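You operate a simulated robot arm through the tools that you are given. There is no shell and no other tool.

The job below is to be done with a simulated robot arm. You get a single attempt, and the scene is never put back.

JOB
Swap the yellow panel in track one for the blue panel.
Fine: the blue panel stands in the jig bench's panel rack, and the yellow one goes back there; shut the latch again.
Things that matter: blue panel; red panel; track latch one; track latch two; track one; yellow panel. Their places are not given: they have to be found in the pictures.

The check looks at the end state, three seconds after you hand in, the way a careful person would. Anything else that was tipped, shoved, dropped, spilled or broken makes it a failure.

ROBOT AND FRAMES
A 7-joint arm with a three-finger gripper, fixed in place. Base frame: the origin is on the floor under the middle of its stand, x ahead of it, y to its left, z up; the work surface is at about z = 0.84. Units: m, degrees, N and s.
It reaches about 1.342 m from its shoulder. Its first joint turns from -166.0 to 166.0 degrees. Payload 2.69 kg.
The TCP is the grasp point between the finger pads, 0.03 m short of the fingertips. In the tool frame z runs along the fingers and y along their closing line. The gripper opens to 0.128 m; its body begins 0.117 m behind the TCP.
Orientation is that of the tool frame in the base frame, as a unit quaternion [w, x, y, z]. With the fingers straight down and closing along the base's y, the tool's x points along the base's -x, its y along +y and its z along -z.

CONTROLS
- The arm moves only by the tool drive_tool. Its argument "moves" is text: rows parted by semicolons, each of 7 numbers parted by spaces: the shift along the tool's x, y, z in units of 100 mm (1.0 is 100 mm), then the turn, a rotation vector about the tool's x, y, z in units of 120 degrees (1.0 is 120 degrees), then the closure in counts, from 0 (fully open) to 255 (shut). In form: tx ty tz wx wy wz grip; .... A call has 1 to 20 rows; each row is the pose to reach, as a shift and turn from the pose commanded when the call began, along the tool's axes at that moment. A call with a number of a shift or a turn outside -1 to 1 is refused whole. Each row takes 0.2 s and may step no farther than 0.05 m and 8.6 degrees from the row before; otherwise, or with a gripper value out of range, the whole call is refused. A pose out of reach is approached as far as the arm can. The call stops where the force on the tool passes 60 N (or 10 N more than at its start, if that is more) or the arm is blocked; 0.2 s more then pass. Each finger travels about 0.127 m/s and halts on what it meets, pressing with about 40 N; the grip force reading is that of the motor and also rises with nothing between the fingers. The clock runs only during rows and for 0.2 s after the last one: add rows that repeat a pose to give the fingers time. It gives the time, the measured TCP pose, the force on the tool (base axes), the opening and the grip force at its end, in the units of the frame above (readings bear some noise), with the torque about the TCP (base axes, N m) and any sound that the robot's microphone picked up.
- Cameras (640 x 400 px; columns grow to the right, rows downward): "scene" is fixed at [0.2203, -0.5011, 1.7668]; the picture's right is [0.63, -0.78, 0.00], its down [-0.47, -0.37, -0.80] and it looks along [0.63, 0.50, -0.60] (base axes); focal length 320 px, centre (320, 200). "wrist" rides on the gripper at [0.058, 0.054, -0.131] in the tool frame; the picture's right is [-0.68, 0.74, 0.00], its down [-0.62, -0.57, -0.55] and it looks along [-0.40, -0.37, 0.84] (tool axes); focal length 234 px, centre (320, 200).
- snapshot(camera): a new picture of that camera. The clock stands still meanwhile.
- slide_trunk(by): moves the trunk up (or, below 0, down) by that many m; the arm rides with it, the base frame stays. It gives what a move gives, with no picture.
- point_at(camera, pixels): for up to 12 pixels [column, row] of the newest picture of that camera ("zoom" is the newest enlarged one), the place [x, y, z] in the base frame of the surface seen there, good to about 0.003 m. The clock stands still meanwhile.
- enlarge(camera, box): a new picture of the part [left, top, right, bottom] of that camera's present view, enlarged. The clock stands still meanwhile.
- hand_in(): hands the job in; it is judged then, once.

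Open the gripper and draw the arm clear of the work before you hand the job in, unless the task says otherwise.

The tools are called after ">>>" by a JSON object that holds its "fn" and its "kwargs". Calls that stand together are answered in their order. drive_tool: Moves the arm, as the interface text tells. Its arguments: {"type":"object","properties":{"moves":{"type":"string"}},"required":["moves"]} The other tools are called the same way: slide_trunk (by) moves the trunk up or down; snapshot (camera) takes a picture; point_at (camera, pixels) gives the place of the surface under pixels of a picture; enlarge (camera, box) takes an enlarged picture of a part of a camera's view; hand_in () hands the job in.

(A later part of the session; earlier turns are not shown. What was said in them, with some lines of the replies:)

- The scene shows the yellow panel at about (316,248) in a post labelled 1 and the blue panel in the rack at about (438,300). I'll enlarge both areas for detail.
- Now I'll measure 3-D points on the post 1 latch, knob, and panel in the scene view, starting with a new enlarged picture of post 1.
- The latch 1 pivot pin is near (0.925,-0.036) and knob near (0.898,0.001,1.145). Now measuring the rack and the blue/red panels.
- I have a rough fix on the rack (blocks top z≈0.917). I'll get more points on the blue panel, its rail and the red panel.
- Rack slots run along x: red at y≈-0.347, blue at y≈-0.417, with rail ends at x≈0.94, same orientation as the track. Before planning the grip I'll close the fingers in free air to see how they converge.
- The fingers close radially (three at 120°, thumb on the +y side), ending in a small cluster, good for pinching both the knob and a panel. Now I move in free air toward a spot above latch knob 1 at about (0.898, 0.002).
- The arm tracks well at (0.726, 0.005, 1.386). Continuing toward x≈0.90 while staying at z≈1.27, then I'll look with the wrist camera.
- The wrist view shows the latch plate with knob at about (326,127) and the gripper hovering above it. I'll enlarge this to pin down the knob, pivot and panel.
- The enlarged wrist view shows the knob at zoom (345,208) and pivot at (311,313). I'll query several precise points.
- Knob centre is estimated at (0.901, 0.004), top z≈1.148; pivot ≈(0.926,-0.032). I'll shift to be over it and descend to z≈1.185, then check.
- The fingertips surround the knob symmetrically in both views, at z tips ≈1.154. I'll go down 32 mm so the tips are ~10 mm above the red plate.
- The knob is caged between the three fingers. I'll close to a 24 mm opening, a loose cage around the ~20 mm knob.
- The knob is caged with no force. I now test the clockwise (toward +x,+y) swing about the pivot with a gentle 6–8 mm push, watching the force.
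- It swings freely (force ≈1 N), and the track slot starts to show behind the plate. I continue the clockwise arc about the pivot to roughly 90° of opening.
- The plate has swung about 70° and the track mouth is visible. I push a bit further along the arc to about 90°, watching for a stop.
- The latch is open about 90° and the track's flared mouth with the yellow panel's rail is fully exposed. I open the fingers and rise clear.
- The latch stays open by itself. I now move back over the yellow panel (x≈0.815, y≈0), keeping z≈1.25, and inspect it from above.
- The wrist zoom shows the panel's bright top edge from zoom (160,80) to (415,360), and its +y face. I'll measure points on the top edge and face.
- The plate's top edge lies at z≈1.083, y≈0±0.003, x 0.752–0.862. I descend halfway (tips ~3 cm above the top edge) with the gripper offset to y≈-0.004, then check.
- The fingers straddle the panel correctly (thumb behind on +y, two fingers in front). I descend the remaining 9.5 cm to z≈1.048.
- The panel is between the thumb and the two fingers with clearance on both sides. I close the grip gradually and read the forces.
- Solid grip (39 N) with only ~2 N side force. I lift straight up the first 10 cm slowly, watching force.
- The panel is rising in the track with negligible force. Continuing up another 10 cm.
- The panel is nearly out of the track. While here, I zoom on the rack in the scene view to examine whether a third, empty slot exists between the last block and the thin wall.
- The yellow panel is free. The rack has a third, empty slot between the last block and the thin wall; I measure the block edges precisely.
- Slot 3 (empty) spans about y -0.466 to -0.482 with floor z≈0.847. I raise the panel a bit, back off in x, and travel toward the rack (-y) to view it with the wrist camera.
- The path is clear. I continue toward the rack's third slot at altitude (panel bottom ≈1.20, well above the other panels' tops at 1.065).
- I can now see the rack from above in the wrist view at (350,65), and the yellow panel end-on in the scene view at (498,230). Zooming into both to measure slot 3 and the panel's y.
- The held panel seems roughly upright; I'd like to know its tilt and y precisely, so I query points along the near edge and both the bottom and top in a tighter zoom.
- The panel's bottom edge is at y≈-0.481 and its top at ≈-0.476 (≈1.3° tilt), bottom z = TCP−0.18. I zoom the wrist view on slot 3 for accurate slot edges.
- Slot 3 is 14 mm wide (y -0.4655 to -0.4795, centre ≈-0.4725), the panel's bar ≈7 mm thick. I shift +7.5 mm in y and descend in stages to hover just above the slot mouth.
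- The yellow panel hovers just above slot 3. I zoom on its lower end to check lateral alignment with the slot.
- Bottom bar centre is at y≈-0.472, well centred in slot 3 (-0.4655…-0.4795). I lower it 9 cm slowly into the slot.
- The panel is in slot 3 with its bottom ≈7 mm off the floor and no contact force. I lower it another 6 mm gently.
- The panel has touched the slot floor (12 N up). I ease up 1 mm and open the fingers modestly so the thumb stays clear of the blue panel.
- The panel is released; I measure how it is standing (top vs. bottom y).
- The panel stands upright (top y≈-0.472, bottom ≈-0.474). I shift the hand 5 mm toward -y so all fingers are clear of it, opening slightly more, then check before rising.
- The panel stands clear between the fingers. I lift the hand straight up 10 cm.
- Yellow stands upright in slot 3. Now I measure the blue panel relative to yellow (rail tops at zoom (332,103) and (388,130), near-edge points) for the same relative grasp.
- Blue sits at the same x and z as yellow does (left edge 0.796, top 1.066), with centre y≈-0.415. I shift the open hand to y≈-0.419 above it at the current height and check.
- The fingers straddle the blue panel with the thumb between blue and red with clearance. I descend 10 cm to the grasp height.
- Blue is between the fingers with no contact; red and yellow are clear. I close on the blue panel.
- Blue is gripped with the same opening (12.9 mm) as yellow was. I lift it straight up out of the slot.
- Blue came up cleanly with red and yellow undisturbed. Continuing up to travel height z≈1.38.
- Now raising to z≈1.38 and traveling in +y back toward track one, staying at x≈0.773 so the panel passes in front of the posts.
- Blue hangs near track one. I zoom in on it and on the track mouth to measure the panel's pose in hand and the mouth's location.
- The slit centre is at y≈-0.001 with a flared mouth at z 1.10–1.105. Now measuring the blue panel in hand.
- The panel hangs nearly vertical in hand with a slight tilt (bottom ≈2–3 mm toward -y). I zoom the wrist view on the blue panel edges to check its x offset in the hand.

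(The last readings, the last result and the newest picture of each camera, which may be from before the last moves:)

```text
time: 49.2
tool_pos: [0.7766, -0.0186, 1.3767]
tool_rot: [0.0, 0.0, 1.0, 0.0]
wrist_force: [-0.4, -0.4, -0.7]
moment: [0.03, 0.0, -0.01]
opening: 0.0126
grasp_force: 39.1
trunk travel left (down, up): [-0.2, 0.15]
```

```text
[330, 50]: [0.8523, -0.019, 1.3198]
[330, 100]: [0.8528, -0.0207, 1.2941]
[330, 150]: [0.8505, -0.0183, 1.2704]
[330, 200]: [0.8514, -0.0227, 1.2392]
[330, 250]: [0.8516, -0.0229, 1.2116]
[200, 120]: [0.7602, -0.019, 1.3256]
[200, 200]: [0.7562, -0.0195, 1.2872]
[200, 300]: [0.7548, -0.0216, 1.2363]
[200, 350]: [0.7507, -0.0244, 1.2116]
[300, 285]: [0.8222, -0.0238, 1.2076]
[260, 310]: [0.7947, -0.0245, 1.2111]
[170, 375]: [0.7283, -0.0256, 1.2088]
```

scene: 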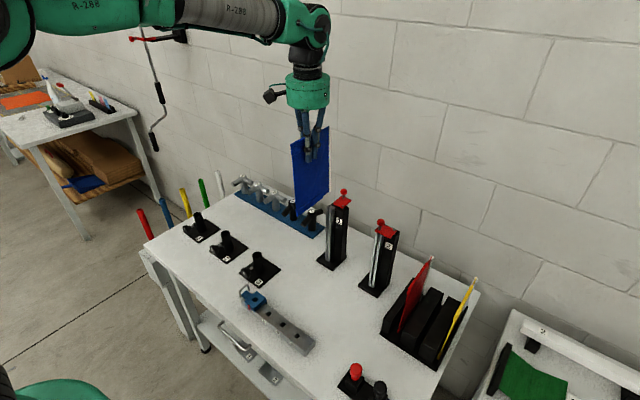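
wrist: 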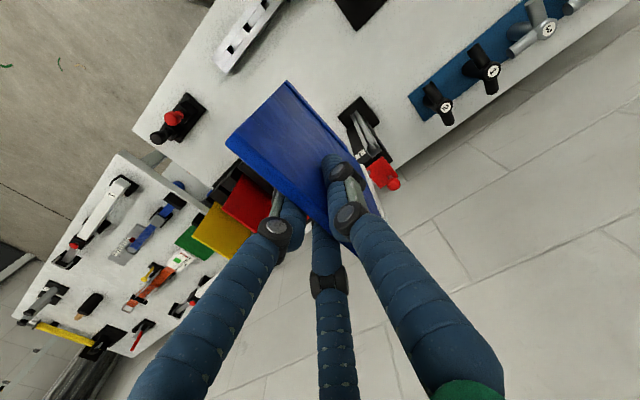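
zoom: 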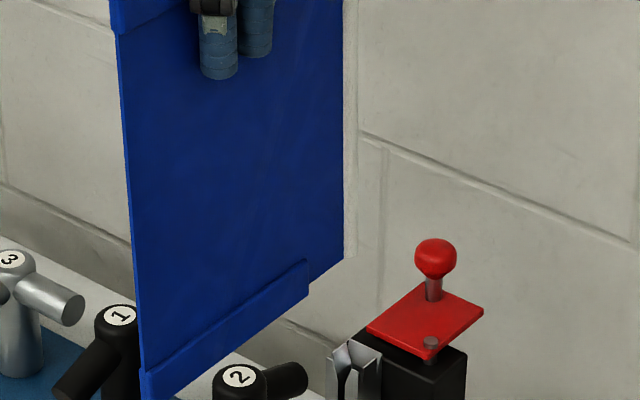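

The rail axis is ≈(0.866,-0.021) at TCP (0.7755,-0.019), i.e. TCP + (0.0885, -0.002). I rotate the tool 0.8° to remove the tilt and move so the rail is right above the mouth at about (0.899,-0.001).

>>> {"fn": "drive_tool", "kwargs": {"moves": "-0.1 0.05 0 -0.0067 0 0 255; -0.2 0.1 0 -0.0067 0 0 255; -0.3 0.16 0 -0.0067 0 0 255; -0.345 0.165 0 -0.0067 0 0 255; -0.345 0.165 0 -0.0067 0 0 255; -0.345 0.165 0 -0.0067 0 0 255"}}

>>> {"fn": "enlarge", "kwargs": {"camera": "scene", "box": [315, 150, 365, 220]}}

>>> {"fn": "snapshot", "kwargs": {"camera": "wrist"}}

```text
time: 50.6
tool_pos: [0.8103, -0.0022, 1.3785]
tool_rot: [0.0, -0.001, 1.0, 0.008]
wrist_force: [0.5, 0.1, 0.5]
moment: [0.0, 0.01, 0.03]
opening: 0.0128
grasp_force: 38.7
trunk travel left (down, up): [-0.2, 0.15]
```

```text
5.71 times, centred on (340, 185) of scene
```

zoom: 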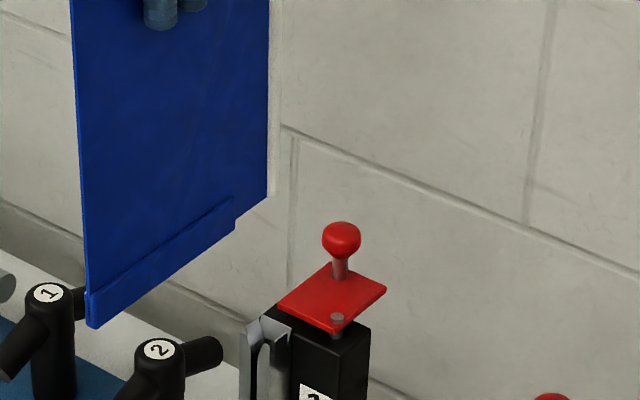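

```text
taken
```

wrist: 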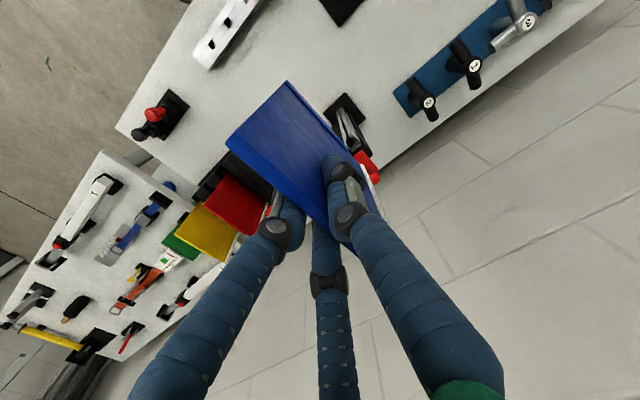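

Orientation is now corrected by 0.9°. I lower until the rail's bottom is about 2 cm above the mouth, then re-measure.

>>> {"fn": "drive_tool", "kwargs": {"moves": "0 0 0.3 0 0 0 255; 0 0 0.6 0 0 0 255; 0 0 0.8 0 0 0 255; 0 0 0.8 0 0 0 255; 0 0 0.8 0 0 0 255"}}

>>> {"fn": "enlarge", "kwargs": {"camera": "scene", "box": [315, 170, 365, 240]}}

>>> {"fn": "point_at", "kwargs": {"camera": "zoom", "pixels": [[272, 40], [272, 80], [272, 120], [272, 160], [272, 200], [273, 230], [250, 60], [250, 120], [250, 180], [200, 200], [200, 280], [150, 250]]}}

```text
time: 51.8
tool_pos: [0.8091, -0.0007, 1.2992]
tool_rot: [0.0, 0.001, 1.0, 0.007]
wrist_force: [-1.1, 0.0, -1.6]
moment: [0.01, 0.03, 0.0]
opening: 0.0129
grasp_force: 38.9
trunk travel left (down, up): [-0.2, 0.15]
```

```text
5.71 times, centred on (340, 205) of scene
```

zoom: 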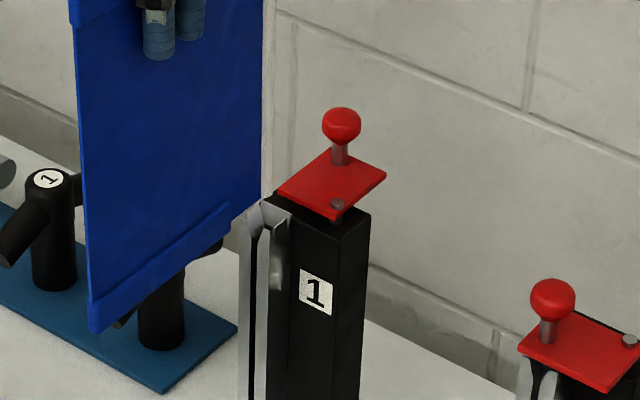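

```text
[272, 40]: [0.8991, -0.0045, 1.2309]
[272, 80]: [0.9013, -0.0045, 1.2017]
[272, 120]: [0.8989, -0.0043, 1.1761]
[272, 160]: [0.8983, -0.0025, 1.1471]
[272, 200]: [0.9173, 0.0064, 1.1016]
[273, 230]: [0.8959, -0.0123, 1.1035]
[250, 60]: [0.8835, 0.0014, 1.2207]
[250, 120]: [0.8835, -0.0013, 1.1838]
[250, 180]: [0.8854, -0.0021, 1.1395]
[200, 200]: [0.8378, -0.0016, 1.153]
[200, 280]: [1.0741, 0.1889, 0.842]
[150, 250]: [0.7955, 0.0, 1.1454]
```

The rail axis is now ≈(0.9015,-0.002), directly over the mouth. I look very closely at the mouth and rail bottom before lowering.

>>> {"fn": "enlarge", "kwargs": {"camera": "scene", "box": [328, 185, 352, 215]}}

>>> {"fn": "enlarge", "kwargs": {"camera": "wrist", "box": [320, 90, 420, 200]}}

```text
13.33 times, centred on (340, 200) of scene
```

zoom: 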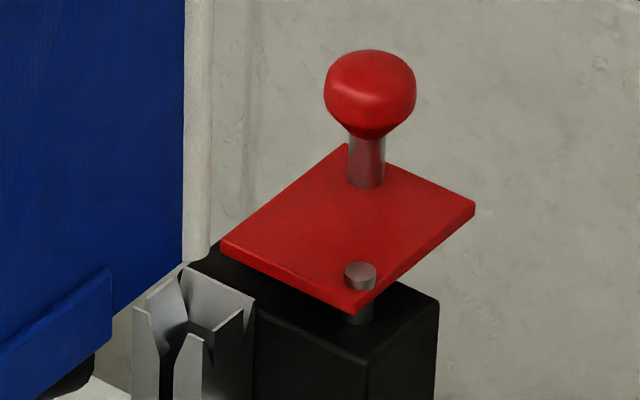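

```text
3.64 times, centred on (370, 145) of wrist
```

zoom: 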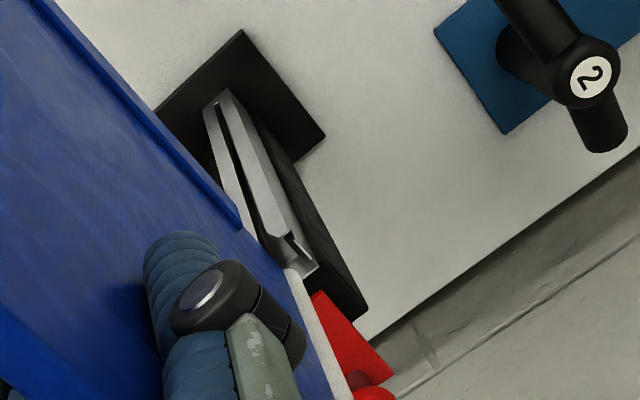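

>>> {"fn": "enlarge", "kwargs": {"camera": "scene", "box": [322, 190, 346, 215]}}

```text
16.00 times, centred on (334, 202) of scene
```

zoom: 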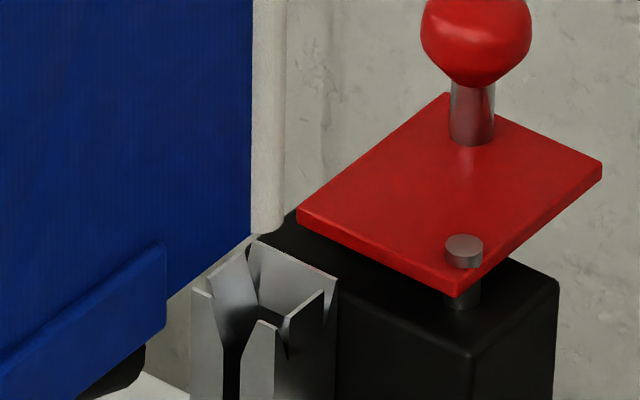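

>>> {"fn": "point_at", "kwargs": {"camera": "zoom", "pixels": [[258, 247], [330, 282], [295, 262], [200, 292], [240, 262], [262, 325], [318, 298], [280, 290], [262, 305], [268, 228], [268, 200], [225, 290]]}}

>>> {"fn": "point_at", "kwargs": {"camera": "zoom", "pixels": [[200, 310], [215, 310], [250, 330], [270, 340], [300, 320], [318, 320], [290, 345], [330, 300], [283, 322], [268, 150], [268, 100], [232, 380]]}}

```text
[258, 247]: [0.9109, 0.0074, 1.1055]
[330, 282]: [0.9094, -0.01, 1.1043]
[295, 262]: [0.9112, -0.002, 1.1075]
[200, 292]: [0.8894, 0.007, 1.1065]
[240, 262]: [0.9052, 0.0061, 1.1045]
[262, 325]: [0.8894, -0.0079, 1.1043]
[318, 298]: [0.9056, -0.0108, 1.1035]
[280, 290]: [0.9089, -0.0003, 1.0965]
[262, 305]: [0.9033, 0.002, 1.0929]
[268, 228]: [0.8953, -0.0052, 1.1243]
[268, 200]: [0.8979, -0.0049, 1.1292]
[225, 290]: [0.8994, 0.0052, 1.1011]
```

```text
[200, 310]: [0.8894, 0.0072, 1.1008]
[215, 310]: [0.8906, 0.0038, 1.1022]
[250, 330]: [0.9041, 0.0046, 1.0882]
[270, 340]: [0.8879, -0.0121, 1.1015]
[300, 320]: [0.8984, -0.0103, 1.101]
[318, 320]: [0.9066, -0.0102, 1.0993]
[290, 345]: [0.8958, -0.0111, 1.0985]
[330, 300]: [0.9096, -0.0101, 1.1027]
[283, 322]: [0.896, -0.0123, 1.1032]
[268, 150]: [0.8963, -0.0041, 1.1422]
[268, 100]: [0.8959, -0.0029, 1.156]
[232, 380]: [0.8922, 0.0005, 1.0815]
```

The rail axis ≈(0.899,-0.0025) vs funnel centre (0.900,-0.0015): within ~1.5 mm. I nudge +1 mm in x and y and lower the rail 3 cm slowly into the mouth.

>>> {"fn": "drive_tool", "kwargs": {"moves": "-0.01 0.008 0.05 0 0 0 255; -0.01 0.008 0.1 0 0 0 255; -0.01 0.008 0.15 0 0 0 255; -0.01 0.008 0.2 0 0 0 255; -0.01 0.008 0.25 0 0 0 255; -0.01 0.008 0.3 0 0 0 255; -0.01 0.008 0.3 0 0 0 255"}}

>>> {"fn": "enlarge", "kwargs": {"camera": "scene", "box": [312, 185, 362, 235]}}

```text
time: 53.4
tool_pos: [0.8107, 0.0011, 1.2699]
tool_rot: [0.0, 0.0, 1.0, 0.007]
wrist_force: [0.7, -1.9, -0.1]
moment: [-0.34, -0.03, -0.18]
opening: 0.013
grasp_force: 39.3
trunk travel left (down, up): [-0.2, 0.15]
```

```text
8.00 times, centred on (337, 210) of scene
```

zoom: 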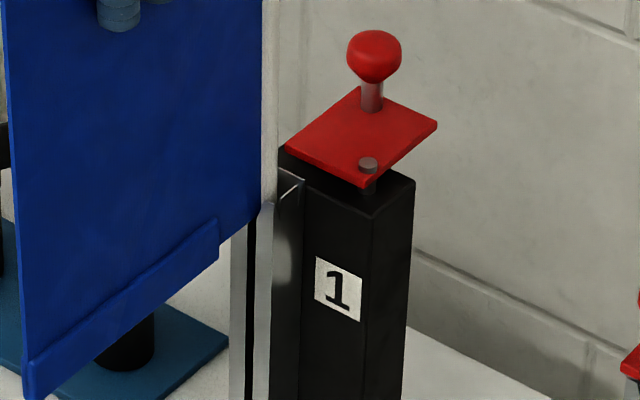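

The rail has entered the mouth; force (-1.9 N y, moment -0.34) says it rides on the +y flare, so I shift -2 mm in y and lower another 2.5 cm slowly.

>>> {"fn": "drive_tool", "kwargs": {"moves": "0 -0.01 0 0 0 0 255; 0 -0.02 0 0 0 0 255; 0 -0.02 0.05 0 0 0 255; 0 -0.02 0.1 0 0 0 255; 0 -0.02 0.1 0 0 0 255"}}

```text
time: 54.6
tool_pos: [0.8119, -0.0011, 1.2602]
tool_rot: [0.0, 0.0, 1.0, 0.007]
wrist_force: [-1.0, -0.4, -0.2]
moment: [0.01, 0.03, 0.02]
opening: 0.0128
grasp_force: 38.9
trunk travel left (down, up): [-0.2, 0.15]
```

Forces have vanished at z=1.260, so the rail is centred. I lower another 4 cm in small steps.

>>> {"fn": "drive_tool", "kwargs": {"moves": "0 0 0.06 0 0 0 255; 0 0 0.12 0 0 0 255; 0 0 0.18 0 0 0 255; 0 0 0.24 0 0 0 255; 0 0 0.3 0 0 0 255; 0 0 0.36 0 0 0 255; 0 0 0.36 0 0 0 255"}}

>>> {"fn": "enlarge", "kwargs": {"camera": "scene", "box": [300, 160, 370, 260]}}

```text
time: 56.2
tool_pos: [0.8109, -0.0005, 1.2234]
tool_rot: [0.0, 0.001, 1.0, 0.007]
wrist_force: [0.3, -0.5, -1.8]
moment: [-0.02, 0.03, -0.01]
opening: 0.0129
grasp_force: 38.7
trunk travel left (down, up): [-0.2, 0.15]
```

```text
4.00 times, centred on (335, 210) of scene
```

zoom: 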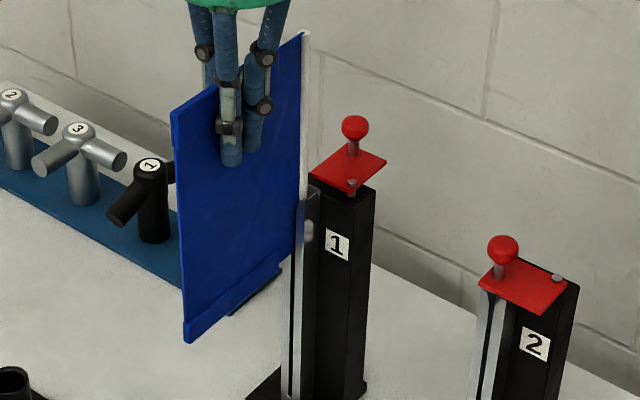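

The rail is sliding down inside the track with no side force. I continue down 9 cm.

>>> {"fn": "drive_tool", "kwargs": {"moves": "0 0 0.08 0 0 0 255; 0 0 0.16 0 0 0 255; 0 0 0.24 0 0 0 255; 0 0 0.32 0 0 0 255; 0 0 0.4 0 0 0 255; 0 0 0.5 0 0 0 255; 0 0 0.6 0 0 0 255; 0 0 0.7 0 0 0 255; 0 0 0.8 0 0 0 255; 0 0 0.9 0 0 0 255; 0 0 0.9 0 0 0 255"}}

>>> {"fn": "enlarge", "kwargs": {"camera": "scene", "box": [290, 170, 370, 290]}}

```text
time: 58.6
tool_pos: [0.8117, -0.0005, 1.1328]
tool_rot: [-0.001, 0.001, 1.0, 0.006]
wrist_force: [0.1, -10.1, 4.1]
moment: [0.02, -0.45, -0.74]
opening: 0.0132
grasp_force: 39.2
trunk travel left (down, up): [-0.2, 0.15]
```

```text
3.33 times, centred on (330, 230) of scene
```

zoom: 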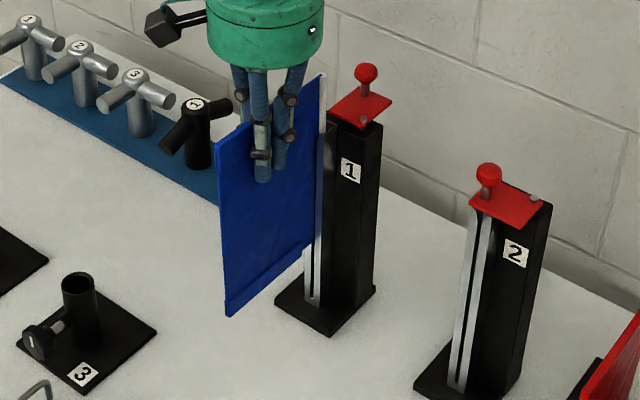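

The track now pushes the panel toward -y with 10 N at hand height, meaning my hand is a bit too far +y. I shift -2 mm in y and read again.

>>> {"fn": "drive_tool", "kwargs": {"moves": "0 -0.01 0 0 0 0 255; 0 -0.02 0 0 0 0 255; 0 -0.02 0 0 0 0 255"}}

```text
time: 59.4
tool_pos: [0.8113, -0.002, 1.1313]
tool_rot: [0.0, 0.0, 1.0, 0.008]
wrist_force: [0.2, 0.3, 0.1]
moment: [-0.02, 0.03, -0.06]
opening: 0.013
grasp_force: 38.6
trunk travel left (down, up): [-0.2, 0.15]
```

Force is back to zero at y≈-0.002. I continue down 7 cm.

>>> {"fn": "drive_tool", "kwargs": {"moves": "0 0 0.08 0 0 0 255; 0 0 0.16 0 0 0 255; 0 0 0.24 0 0 0 255; 0 0 0.32 0 0 0 255; 0 0 0.4 0 0 0 255; 0 0 0.48 0 0 0 255; 0 0 0.56 0 0 0 255; 0 0 0.64 0 0 0 255; 0 0 0.7 0 0 0 255; 0 0 0.7 0 0 0 255"}}

>>> {"fn": "enlarge", "kwargs": {"camera": "scene", "box": [290, 180, 370, 290]}}

```text
time: 61.6
tool_pos: [0.8115, -0.0001, 1.0637]
tool_rot: [0.0, 0.001, 1.0, 0.007]
wrist_force: [0.6, -7.0, 1.2]
moment: [0.19, -0.15, -0.61]
opening: 0.013
grasp_force: 39.3
trunk travel left (down, up): [-0.2, 0.15]
```

```text
3.64 times, centred on (330, 235) of scene
```

zoom: 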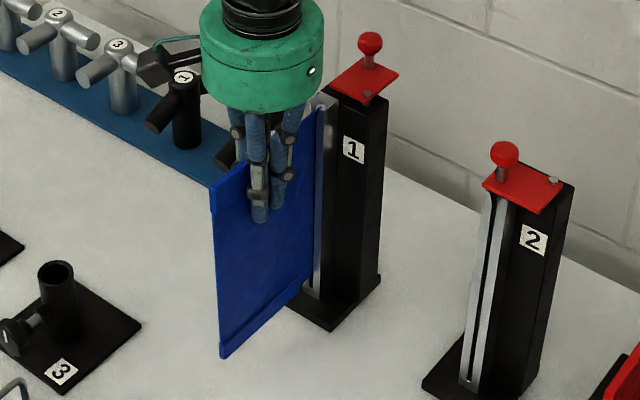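

The 0.9° tilt made the descent drift +1 mm in y (force -7 N). I shift -1.5 mm in y and then lower in small steps toward the seat at ≈1.048.

>>> {"fn": "drive_tool", "kwargs": {"moves": "0 -0.008 0 0 0 0 255; 0 -0.015 0 0 0 0 255; 0 -0.016 0.03 0 0 0 255; 0 -0.017 0.06 0 0 0 255; 0 -0.018 0.09 0 0 0 255; 0 -0.018 0.09 0 0 0 255"}}

```text
time: 63.0
tool_pos: [0.8106, -0.0026, 1.053]
tool_rot: [0.0, 0.0, 1.0, 0.007]
wrist_force: [-0.4, -0.9, -0.9]
moment: [0.03, 0.05, -0.09]
opening: 0.0132
grasp_force: 38.9
trunk travel left (down, up): [-0.2, 0.15]
```

No contact at the bottom yet (z=1.053). I lower in 1–2 mm steps watching for the seat.

>>> {"fn": "drive_tool", "kwargs": {"moves": "0 0 0.015 0 0 0 255; 0 0 0.03 0 0 0 255; 0 0 0.04 0 0 0 255; 0 0 0.04 0 0 0 255"}}

```text
time: 64.0
tool_pos: [0.8119, -0.0034, 1.0509]
tool_rot: [-0.001, 0.0, 1.0, 0.008]
wrist_force: [0.3, 0.9, -1.0]
moment: [0.04, 0.02, 0.03]
opening: 0.0129
grasp_force: 38.7
trunk travel left (down, up): [-0.2, 0.15]
```

>>> {"fn": "drive_tool", "kwargs": {"moves": "0 0 0.01 0 0 0 255; 0 0 0.02 0 0 0 255; 0 0 0.03 0 0 0 255; 0 0 0.03 0 0 0 255"}}

```text
time: 65.0
tool_pos: [0.8111, -0.003, 1.0483]
tool_rot: [0.0, 0.0, 1.0, 0.007]
wrist_force: [0.2, -0.2, -0.5]
moment: [0.02, -0.01, 0.02]
opening: 0.0132
grasp_force: 38.9
trunk travel left (down, up): [-0.2, 0.15]
```

Still no contact at cmd ≈1.047; I check the panel's top/bottom heights in the scene against where yellow was (top z≈1.083) before lowering further.

>>> {"fn": "enlarge", "kwargs": {"camera": "scene", "box": [295, 195, 345, 290]}}

>>> {"fn": "point_at", "kwargs": {"camera": "zoom", "pixels": [[235, 148], [243, 140], [260, 128], [350, 50], [360, 40], [245, 355], [260, 340], [330, 285], [340, 272], [300, 200], [240, 300], [366, 30]]}}

```text
4.21 times, centred on (320, 242) of scene
```

zoom: 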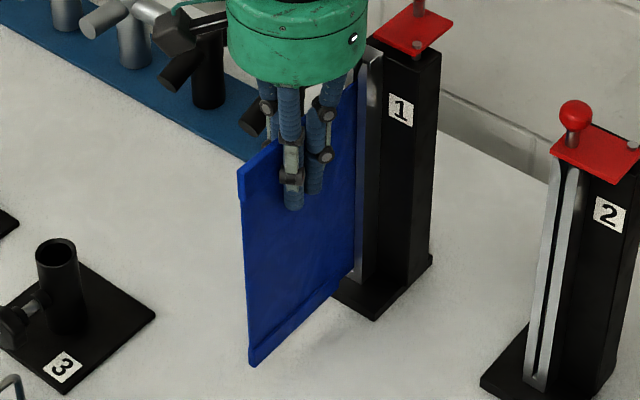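

```text
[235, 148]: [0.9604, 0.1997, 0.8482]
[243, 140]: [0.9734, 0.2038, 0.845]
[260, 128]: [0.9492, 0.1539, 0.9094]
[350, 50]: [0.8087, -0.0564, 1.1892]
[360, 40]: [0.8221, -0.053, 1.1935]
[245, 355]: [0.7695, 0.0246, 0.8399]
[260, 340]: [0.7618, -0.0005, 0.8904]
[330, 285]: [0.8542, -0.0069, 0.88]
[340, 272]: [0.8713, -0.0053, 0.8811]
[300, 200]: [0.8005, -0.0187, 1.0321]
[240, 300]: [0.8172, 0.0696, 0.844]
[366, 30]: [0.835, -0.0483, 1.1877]
```

Comparing corner pixels (blue bottom corner ≈(303.4,281.0) vs yellow's ≈(303.7,282.4)), blue still sits ~5 mm above yellow's seat. I keep lowering in 1.5 mm steps.

>>> {"fn": "drive_tool", "kwargs": {"moves": "0 0 0.015 0 0 0 255; 0 0 0.03 0 0 0 255; 0 0 0.04 0 0 0 255; 0 0 0.04 0 0 0 255"}}

```text
time: 66.0
tool_pos: [0.8113, -0.0038, 1.0455]
tool_rot: [0.001, 0.0, 1.0, 0.007]
wrist_force: [-6.4, -1.3, 16.4]
moment: [0.14, -0.27, -0.11]
opening: 0.0131
grasp_force: 38.9
trunk travel left (down, up): [-0.2, 0.15]
```

Contact: 16 N upward acting at the rail foot. I verify with the scene picture whether this matches yellow's seated height.

>>> {"fn": "enlarge", "kwargs": {"camera": "scene", "box": [295, 205, 345, 290]}}

```text
4.71 times, centred on (320, 248) of scene
```

zoom: 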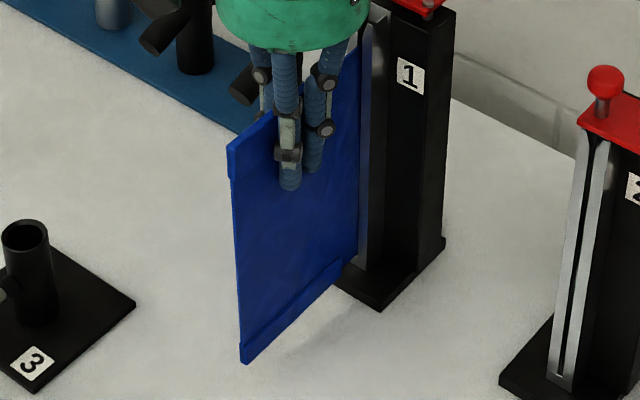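

Its corners now coincide with yellow's former seated position, so it is seated. I relieve the downward push by 2 mm and open the fingers gradually.

>>> {"fn": "drive_tool", "kwargs": {"moves": "0 0 -0.02 0 0 0 255; 0 0 -0.02 0 0 0 240; 0 0 -0.02 0 0 0 225; 0 0 -0.02 0 0 0 205; 0 0 -0.02 0 0 0 180; 0 0 -0.02 0 0 0 150; 0 0 -0.02 0 0 0 135; 0 0 -0.02 0 0 0 135"}}

>>> {"fn": "enlarge", "kwargs": {"camera": "scene", "box": [295, 205, 345, 290]}}

>>> {"fn": "snapshot", "kwargs": {"camera": "wrist"}}

```text
time: 67.8
tool_pos: [0.8107, -0.002, 1.0456]
tool_rot: [-0.001, -0.001, 1.0, 0.006]
wrist_force: [-0.2, 0.7, -0.6]
moment: [0.02, 0.06, 0.03]
opening: 0.0604
grasp_force: 0.1
trunk travel left (down, up): [-0.2, 0.15]
```

```text
4.71 times, centred on (320, 248) of scene
```

zoom: 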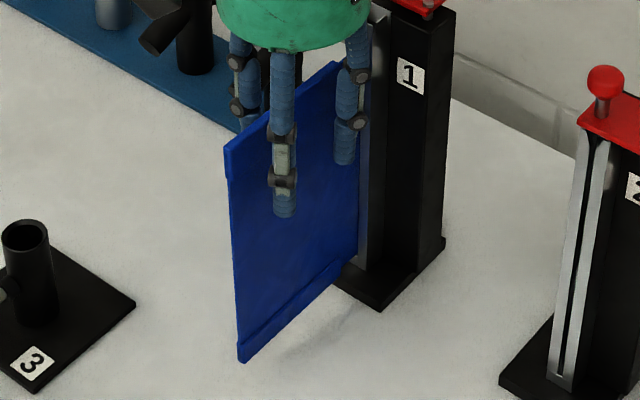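

```text
taken
```

wrist: 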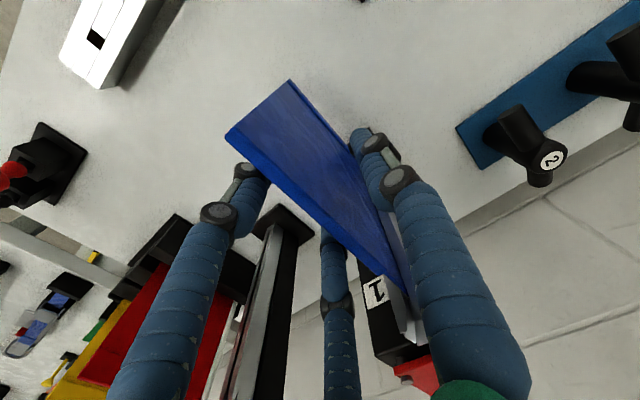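

The blue panel stays seated in track one. I lift the hand straight up, also removing the small tilt once clear.

>>> {"fn": "drive_tool", "kwargs": {"moves": "0 0 -0.15 0 0 0 135; 0 0.005 -0.35 0 0 0 135; 0 0.01 -0.6 0 0 0 135; 0 0.015 -0.85 0 0 0 135; 0 0.015 -1.0 0 0 0 135"}}

>>> {"fn": "drive_tool", "kwargs": {"moves": "0 0 -0.3 0.0067 0 0 135; 0 0 -0.6 0.0067 0 0 140; 0 0 -1.0 0.0067 0 0 150; 0 0 -1.0 0.0067 0 0 155"}}

>>> {"fn": "enlarge", "kwargs": {"camera": "scene", "box": [290, 170, 370, 290]}}

>>> {"fn": "snapshot", "kwargs": {"camera": "wrist"}}

```text
time: 69.0
tool_pos: [0.8103, -0.0022, 1.1452]
tool_rot: [0.0, 0.0, 1.0, 0.007]
wrist_force: [-0.2, 0.7, 0.3]
moment: [-0.01, -0.01, -0.04]
opening: 0.0602
grasp_force: 0.0
trunk travel left (down, up): [-0.2, 0.15]
```

```text
time: 70.0
tool_pos: [0.8123, -0.0039, 1.2464]
tool_rot: [0.0, 0.0, 1.0, -0.001]
wrist_force: [-0.7, 0.1, 1.0]
moment: [-0.03, -0.02, -0.03]
opening: 0.0503
grasp_force: 0.1
trunk travel left (down, up): [-0.2, 0.15]
```

```text
3.33 times, centred on (330, 230) of scene
```

zoom: 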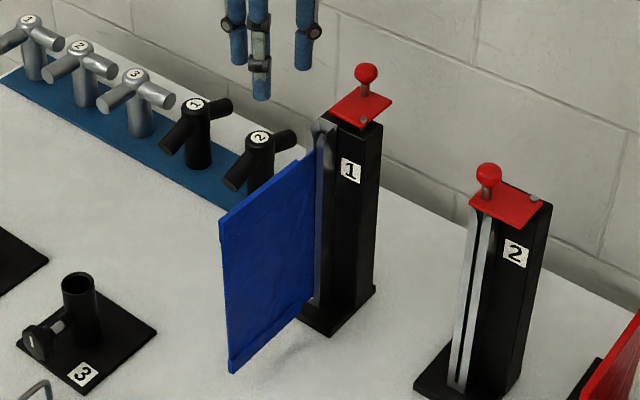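

```text
taken
```

wrist: 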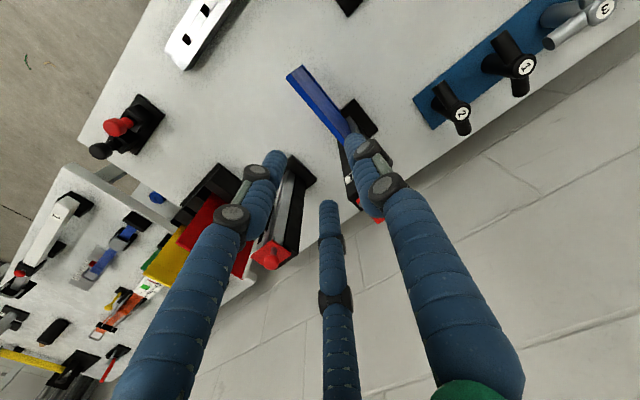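

I verify the blue panel's seated height and alignment in the wrist view (yellow had top z≈1.083, left edge x≈0.753).

>>> {"fn": "enlarge", "kwargs": {"camera": "wrist", "box": [240, 60, 400, 160]}}

>>> {"fn": "point_at", "kwargs": {"camera": "zoom", "pixels": [[192, 80], [205, 72], [230, 120], [240, 112], [300, 185], [312, 177], [360, 245], [372, 240], [400, 295], [260, 25], [340, 190], [300, 90]]}}

```text
4.00 times, centred on (320, 110) of wrist
```

zoom: 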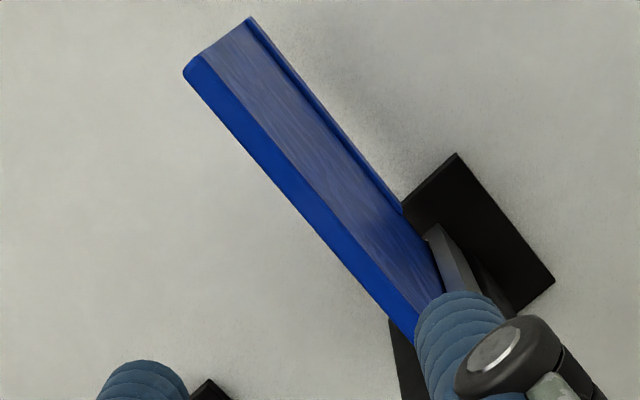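

```text
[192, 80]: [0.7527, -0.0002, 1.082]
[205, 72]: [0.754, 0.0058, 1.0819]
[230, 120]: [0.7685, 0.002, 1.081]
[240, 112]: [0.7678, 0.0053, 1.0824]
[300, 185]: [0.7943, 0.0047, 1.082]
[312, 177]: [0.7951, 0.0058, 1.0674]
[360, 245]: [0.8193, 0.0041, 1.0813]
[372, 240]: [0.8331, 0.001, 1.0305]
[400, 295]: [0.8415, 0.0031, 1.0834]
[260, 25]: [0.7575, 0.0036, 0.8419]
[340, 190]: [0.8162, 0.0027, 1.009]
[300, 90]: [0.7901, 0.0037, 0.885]
```

Blue is seated at the same height as yellow was (top z≈1.082). Now I move back over the opened latch knob near (0.962,-0.007).

>>> {"fn": "drive_tool", "kwargs": {"moves": "-0.3 0 0 0 0 0 155; -0.6 0 0 0 0 0 155; -0.8 -0.01 0 0 0 0 155"}}

>>> {"fn": "drive_tool", "kwargs": {"moves": "-0.3 0 0 0 0 0 155; -0.6 -0.01 0 0 0 0 155; -0.7 -0.01 0 0 0 0 155; -0.7 -0.01 0 0 0 0 155"}}

>>> {"fn": "enlarge", "kwargs": {"camera": "wrist", "box": [240, 80, 400, 180]}}

>>> {"fn": "enlarge", "kwargs": {"camera": "scene", "box": [300, 150, 400, 230]}}

```text
time: 70.8
tool_pos: [0.8934, -0.0048, 1.2444]
tool_rot: [0.0, 0.0, 1.0, 0.0]
wrist_force: [0.2, -0.1, -0.9]
moment: [0.0, 0.01, 0.04]
opening: 0.0502
grasp_force: 0.1
trunk travel left (down, up): [-0.2, 0.15]
```

```text
time: 71.8
tool_pos: [0.963, -0.0064, 1.2461]
tool_rot: [0.0, 0.0, 1.0, 0.0]
wrist_force: [0.0, 0.6, 0.4]
moment: [0.01, 0.03, 0.0]
opening: 0.0503
grasp_force: 0.2
trunk travel left (down, up): [-0.2, 0.15]
```

```text
4.00 times, centred on (320, 130) of wrist
```

zoom: 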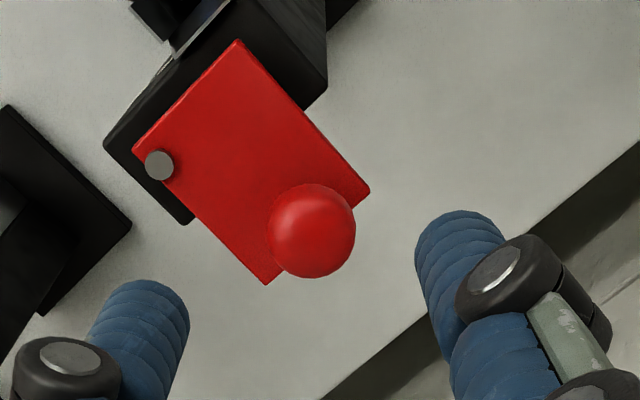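

```text
5.00 times, centred on (350, 190) of scene
```

zoom: 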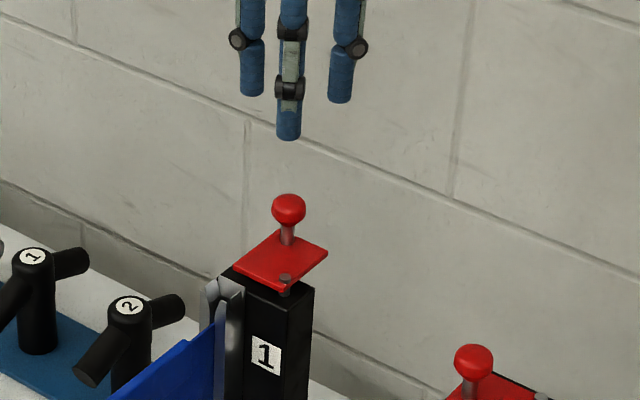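

>>> {"fn": "enlarge", "kwargs": {"camera": "wrist", "box": [240, 80, 400, 180]}}

>>> {"fn": "point_at", "kwargs": {"camera": "zoom", "pixels": [[311, 230], [275, 230], [347, 230], [311, 192], [311, 268], [160, 165], [238, 42], [366, 190], [266, 282], [135, 150], [320, 20], [190, 222]]}}

```text
4.00 times, centred on (320, 130) of wrist
```

zoom: 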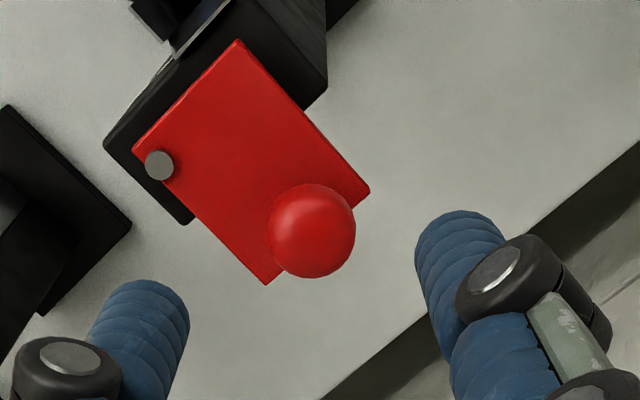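

```text
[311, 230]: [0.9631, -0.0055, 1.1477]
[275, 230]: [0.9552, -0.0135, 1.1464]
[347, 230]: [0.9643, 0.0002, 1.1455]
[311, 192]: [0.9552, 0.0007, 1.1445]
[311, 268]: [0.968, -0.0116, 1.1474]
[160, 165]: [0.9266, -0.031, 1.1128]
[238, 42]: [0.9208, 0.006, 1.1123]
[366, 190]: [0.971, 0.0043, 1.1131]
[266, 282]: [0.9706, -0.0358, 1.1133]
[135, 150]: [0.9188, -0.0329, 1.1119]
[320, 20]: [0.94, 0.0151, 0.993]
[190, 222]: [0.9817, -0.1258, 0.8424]
```

The knob centre ≈(0.962,-0.0065) is right below the TCP. I descend 9.3 cm around it and close to the 24 mm cage.

>>> {"fn": "drive_tool", "kwargs": {"moves": "0 0 0.3 0 0 0 155; 0 0 0.5 0 0 0 155; 0 0 0.7 0 0 0 155; 0 0 0.85 0 0 0 155; 0 0 0.93 0 0 0 155; 0 0 0.93 0 0 0 155; 0 0 0.93 0 0 0 180; 0 0 0.93 0 0 0 207; 0 0 0.93 0 0 0 207; 0 0 0.93 0 0 0 207"}}

>>> {"fn": "enlarge", "kwargs": {"camera": "scene", "box": [300, 150, 400, 230]}}

>>> {"fn": "enlarge", "kwargs": {"camera": "wrist", "box": [200, 80, 400, 220]}}

```text
time: 74.0
tool_pos: [0.9624, -0.0067, 1.1511]
tool_rot: [0.0, 0.0, 1.0, -0.001]
wrist_force: [-0.6, -0.9, -0.8]
moment: [-0.01, 0.02, 0.02]
opening: 0.0252
grasp_force: 0.5
trunk travel left (down, up): [-0.2, 0.15]
```

```text
5.00 times, centred on (350, 190) of scene
```

zoom: 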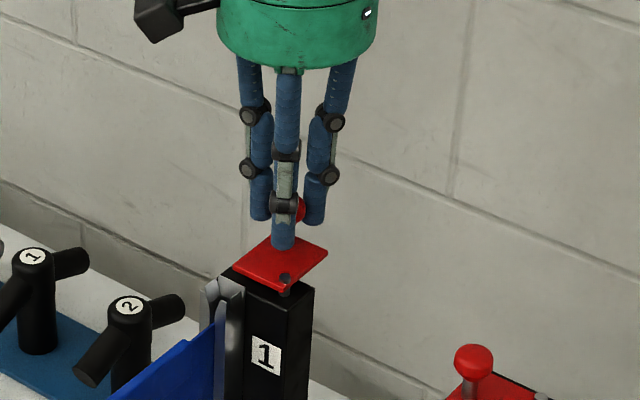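

```text
2.86 times, centred on (300, 150) of wrist
```

zoom: 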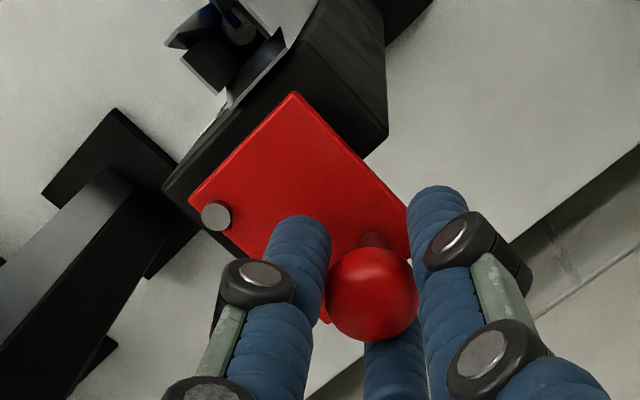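

The knob is caged. I swing the latch back along the reverse arc about the pivot to ~10° short of closed.

>>> {"fn": "drive_tool", "kwargs": {"moves": "0.025 0.03 0 0 0 0 207; 0.049 0.059 0 0 0 0 207; 0.078 0.085 0 0 0 0 207; 0.108 0.108 0 0 0 0 207; 0.157 0.138 0 0 0 0 207; 0.21 0.161 0 0 0 0 207; 0.265 0.178 0 0 0 0 207; 0.322 0.186 0 0 0 0 207; 0.379 0.188 0 0 0 0 207; 0.436 0.181 0 0 0 0 207; 0.492 0.168 0 0 0 0 207; 0.546 0.147 0 0 0 0 207; 0.546 0.147 0 0 0 0 207"}}

>>> {"fn": "enlarge", "kwargs": {"camera": "scene", "box": [290, 150, 390, 230]}}

>>> {"fn": "enlarge", "kwargs": {"camera": "wrist", "box": [250, 80, 450, 220]}}

```text
time: 76.8
tool_pos: [0.9059, 0.0084, 1.1533]
tool_rot: [0.0, 0.001, 1.0, 0.0]
wrist_force: [-0.2, -0.2, 0.0]
moment: [0.02, -0.02, 0.0]
opening: 0.0251
grasp_force: 0.1
trunk travel left (down, up): [-0.2, 0.15]
```

```text
5.00 times, centred on (340, 190) of scene
```

zoom: 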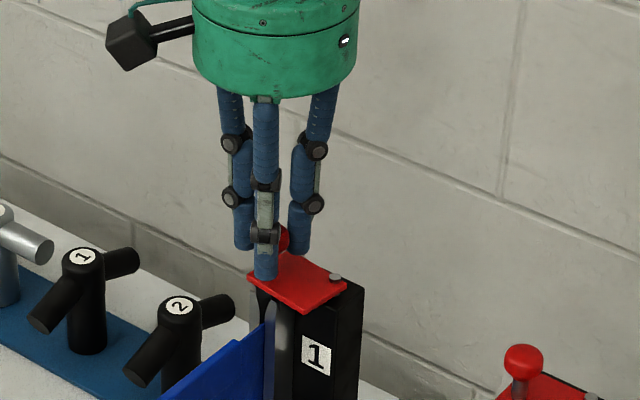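

```text
2.86 times, centred on (350, 150) of wrist
```

zoom: 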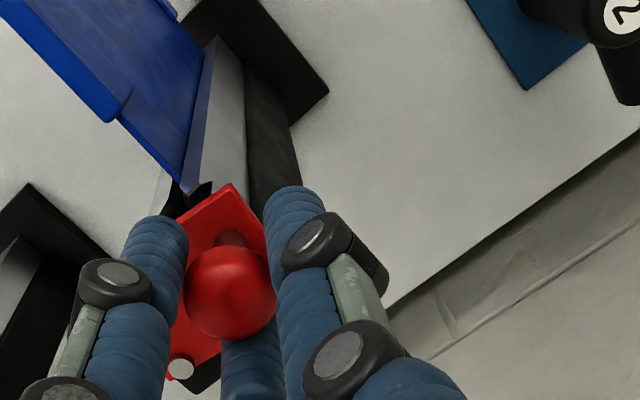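

Almost closed, no resistance. I finish the arc to the original knob position, with a small extra push of ~2 mm to take up the cage slack, watching the force.

>>> {"fn": "drive_tool", "kwargs": {"moves": "0.034 -0.018 0 0 0 0 207; 0.066 -0.039 0 0 0 0 207; 0.074 -0.044 0 0 0 0 207; 0.082 -0.05 0 0 0 0 207; 0.082 -0.05 0 0 0 0 207"}}

>>> {"fn": "enlarge", "kwargs": {"camera": "wrist", "box": [250, 80, 450, 220]}}

>>> {"fn": "enlarge", "kwargs": {"camera": "scene", "box": [290, 170, 370, 230]}}

```text
time: 78.0
tool_pos: [0.8988, 0.0034, 1.1524]
tool_rot: [0.0, 0.0, 1.0, 0.001]
wrist_force: [5.4, -1.1, 0.1]
moment: [-0.01, -0.09, 0.0]
opening: 0.0276
grasp_force: 2.8
trunk travel left (down, up): [-0.2, 0.15]
```

```text
2.86 times, centred on (350, 150) of wrist
```

zoom: 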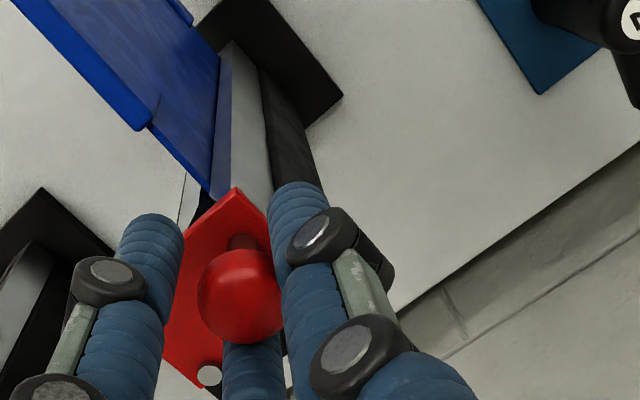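

```text
6.67 times, centred on (330, 200) of scene
```

zoom: 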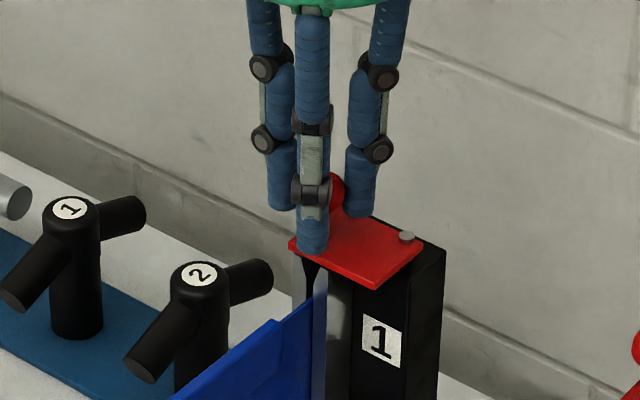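

A 5 N resistance shows the latch reached its closed stop. I relax to the original knob position, open the fingers and rise clear.

>>> {"fn": "drive_tool", "kwargs": {"moves": "-0.015 0.008 0 0 0 0 207; -0.015 0.008 0 0 0 0 185; -0.015 0.008 0 0 0 0 160; -0.015 0.008 0 0 0 0 150; -0.015 0.008 -0.2 0 0 0 150; -0.015 0.008 -0.5 0 0 0 150; -0.015 0.008 -0.9 0 0 0 150; -0.015 0.008 -0.9 0 0 0 150"}}

>>> {"fn": "enlarge", "kwargs": {"camera": "wrist", "box": [240, 80, 400, 180]}}

>>> {"fn": "point_at", "kwargs": {"camera": "zoom", "pixels": [[320, 160], [345, 208], [311, 313], [217, 240], [336, 127], [420, 222], [300, 328]]}}

>>> {"fn": "enlarge", "kwargs": {"camera": "scene", "box": [295, 185, 365, 230]}}

```text
time: 79.8
tool_pos: [0.8983, 0.0048, 1.2417]
tool_rot: [0.0, 0.001, 1.0, 0.0]
wrist_force: [-0.9, 0.2, 0.4]
moment: [-0.01, -0.05, -0.02]
opening: 0.0526
grasp_force: 0.0
trunk travel left (down, up): [-0.2, 0.15]
```

```text
4.00 times, centred on (320, 130) of wrist
```

zoom: 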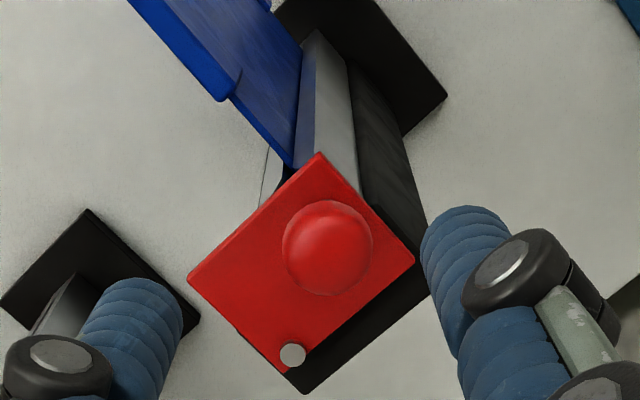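

```text
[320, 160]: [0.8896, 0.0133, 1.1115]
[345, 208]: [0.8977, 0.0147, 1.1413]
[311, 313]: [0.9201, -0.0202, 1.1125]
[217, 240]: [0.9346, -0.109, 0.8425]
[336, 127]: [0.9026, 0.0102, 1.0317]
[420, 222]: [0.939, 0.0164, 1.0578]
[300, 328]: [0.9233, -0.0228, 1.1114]
```

```text
8.89 times, centred on (330, 208) of scene
```

zoom: 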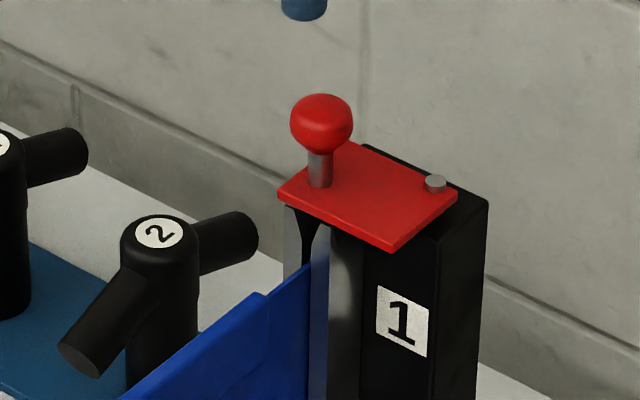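

The latch image is identical to its original closed pose, with blue under it. I now withdraw the arm up and back toward the start pose.

>>> {"fn": "drive_tool", "kwargs": {"moves": "0 0 -0.4 0 0 0 120; 0.2 0 -0.8 0 0 0 80; 0.5 0 -1.0 0 0 0 40; 0.9 0 -1.0 0 0 0 0"}}

>>> {"fn": "drive_tool", "kwargs": {"moves": "0.4 0 -0.2 0 0 0 0; 0.7 0 -0.5 0 0 0 0; 1.0 0 -0.8 0 0 0 0"}}

>>> {"fn": "drive_tool", "kwargs": {"moves": "0.4 0 -0.2 0 0 0 0; 0.7 0 -0.5 0 0 0 0; 1.0 0 -0.8 0 0 0 0; 1.0 0 -0.8 0 0 0 0"}}

>>> {"fn": "snapshot", "kwargs": {"camera": "scene"}}

>>> {"fn": "enlarge", "kwargs": {"camera": "scene", "box": [370, 245, 480, 375]}}

>>> {"fn": "enlarge", "kwargs": {"camera": "scene", "box": [280, 180, 420, 300]}}

```text
time: 80.8
tool_pos: [0.8103, 0.0069, 1.343]
tool_rot: [0.0, 0.001, 1.0, 0.0]
wrist_force: [0.4, -0.9, 0.2]
moment: [-0.02, 0.04, 0.02]
opening: 0.128
grasp_force: 0.0
trunk travel left (down, up): [-0.2, 0.15]
```

```text
time: 81.6
tool_pos: [0.7108, 0.004, 1.4222]
tool_rot: [-0.002, 0.0, 1.0, 0.0]
wrist_force: [0.6, 0.3, -0.8]
moment: [-0.04, 0.06, 0.02]
opening: 0.1281
grasp_force: 0.1
trunk travel left (down, up): [-0.2, 0.15]
```

```text
time: 82.6
tool_pos: [0.6093, 0.0041, 1.5042]
tool_rot: [0.001, 0.0, 1.0, 0.0]
wrist_force: [0.1, 0.0, 0.5]
moment: [-0.02, -0.08, 0.02]
opening: 0.1278
grasp_force: 0.1
trunk travel left (down, up): [-0.2, 0.15]
```

```text
taken
```

scene: 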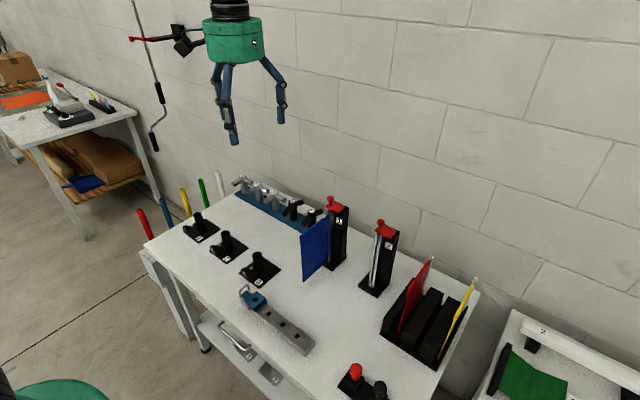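

```text
3.08 times, centred on (425, 310) of scene
```

zoom: 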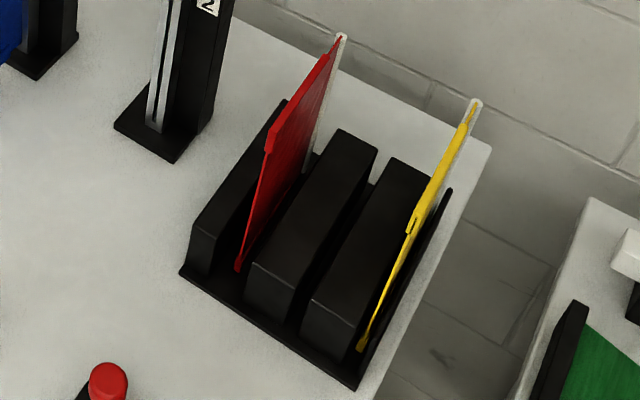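

```text
3.33 times, centred on (350, 240) of scene
```

zoom: 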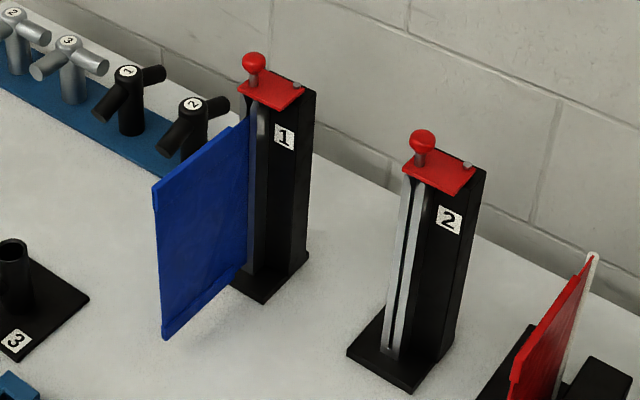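

Everything looks right: blue in track one with the latch shut, yellow and red upright in the rack. Before handing in I check the rack's slot geometry and yellow's uprightness once more with precise points.

>>> {"fn": "enlarge", "kwargs": {"camera": "scene", "box": [410, 285, 480, 375]}}

>>> {"fn": "point_at", "kwargs": {"camera": "zoom", "pixels": [[195, 234], [198, 240], [205, 250], [212, 255], [218, 258], [85, 163], [92, 172], [100, 185], [128, 200], [135, 204], [210, 265], [190, 285]]}}

>>> {"fn": "point_at", "kwargs": {"camera": "zoom", "pixels": [[292, 348], [296, 335], [310, 300], [330, 255], [350, 205], [362, 175], [372, 150], [395, 110], [420, 60], [435, 30], [445, 30], [440, 60]]}}

```text
4.44 times, centred on (445, 330) of scene
```

zoom: 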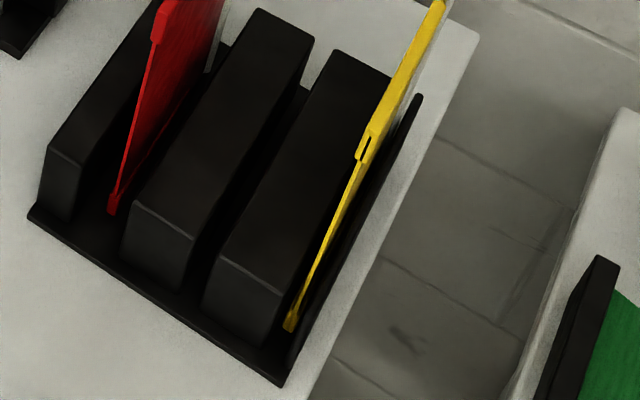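

```text
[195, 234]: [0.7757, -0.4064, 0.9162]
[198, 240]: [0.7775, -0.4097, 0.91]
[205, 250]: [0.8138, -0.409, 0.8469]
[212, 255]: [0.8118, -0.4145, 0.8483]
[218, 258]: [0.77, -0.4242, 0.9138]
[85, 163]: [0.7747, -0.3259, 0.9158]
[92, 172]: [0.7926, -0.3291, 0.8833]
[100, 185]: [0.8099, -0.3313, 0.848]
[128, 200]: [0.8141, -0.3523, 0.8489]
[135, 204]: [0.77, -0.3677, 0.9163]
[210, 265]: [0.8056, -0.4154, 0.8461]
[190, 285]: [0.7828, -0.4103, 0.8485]
```

```text
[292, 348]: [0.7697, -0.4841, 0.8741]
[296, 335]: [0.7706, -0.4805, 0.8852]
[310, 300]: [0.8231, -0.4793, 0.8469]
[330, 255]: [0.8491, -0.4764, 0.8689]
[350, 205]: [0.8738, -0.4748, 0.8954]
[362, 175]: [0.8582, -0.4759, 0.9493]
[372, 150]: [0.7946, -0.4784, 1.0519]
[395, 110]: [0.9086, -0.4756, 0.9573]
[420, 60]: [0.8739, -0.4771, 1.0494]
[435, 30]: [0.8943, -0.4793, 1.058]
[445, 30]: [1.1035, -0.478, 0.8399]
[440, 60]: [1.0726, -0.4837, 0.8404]
```

Slot 3 (≈14 mm) matches slot 2 (≈15 mm), and yellow stands upright in it. Red and track two are untouched, blue is seated under the shut latch, and the open gripper is well clear, so I hand in.

>>> {"fn": "hand_in", "kwargs": {}}

```text
The job is handed in.
```

The swap is done and handed in. I haven't seen the check's verdict.

- **Blue panel:** it is seated in track one at the height the yellow one had, with its top at about z = 1.082.
- **Latch one:** it is swung shut against its stop, and in the scene picture it looks the same as it did at the start.
- **Yellow panel:** it stands upright in the rack's third slot, which was empty, not the slot the blue one came from.
- **Everything else:** the red panel and latch two look as they did in the first picture, and no unexpected contact showed up on the way. The arm is drawn back over the bench with the gripper open.
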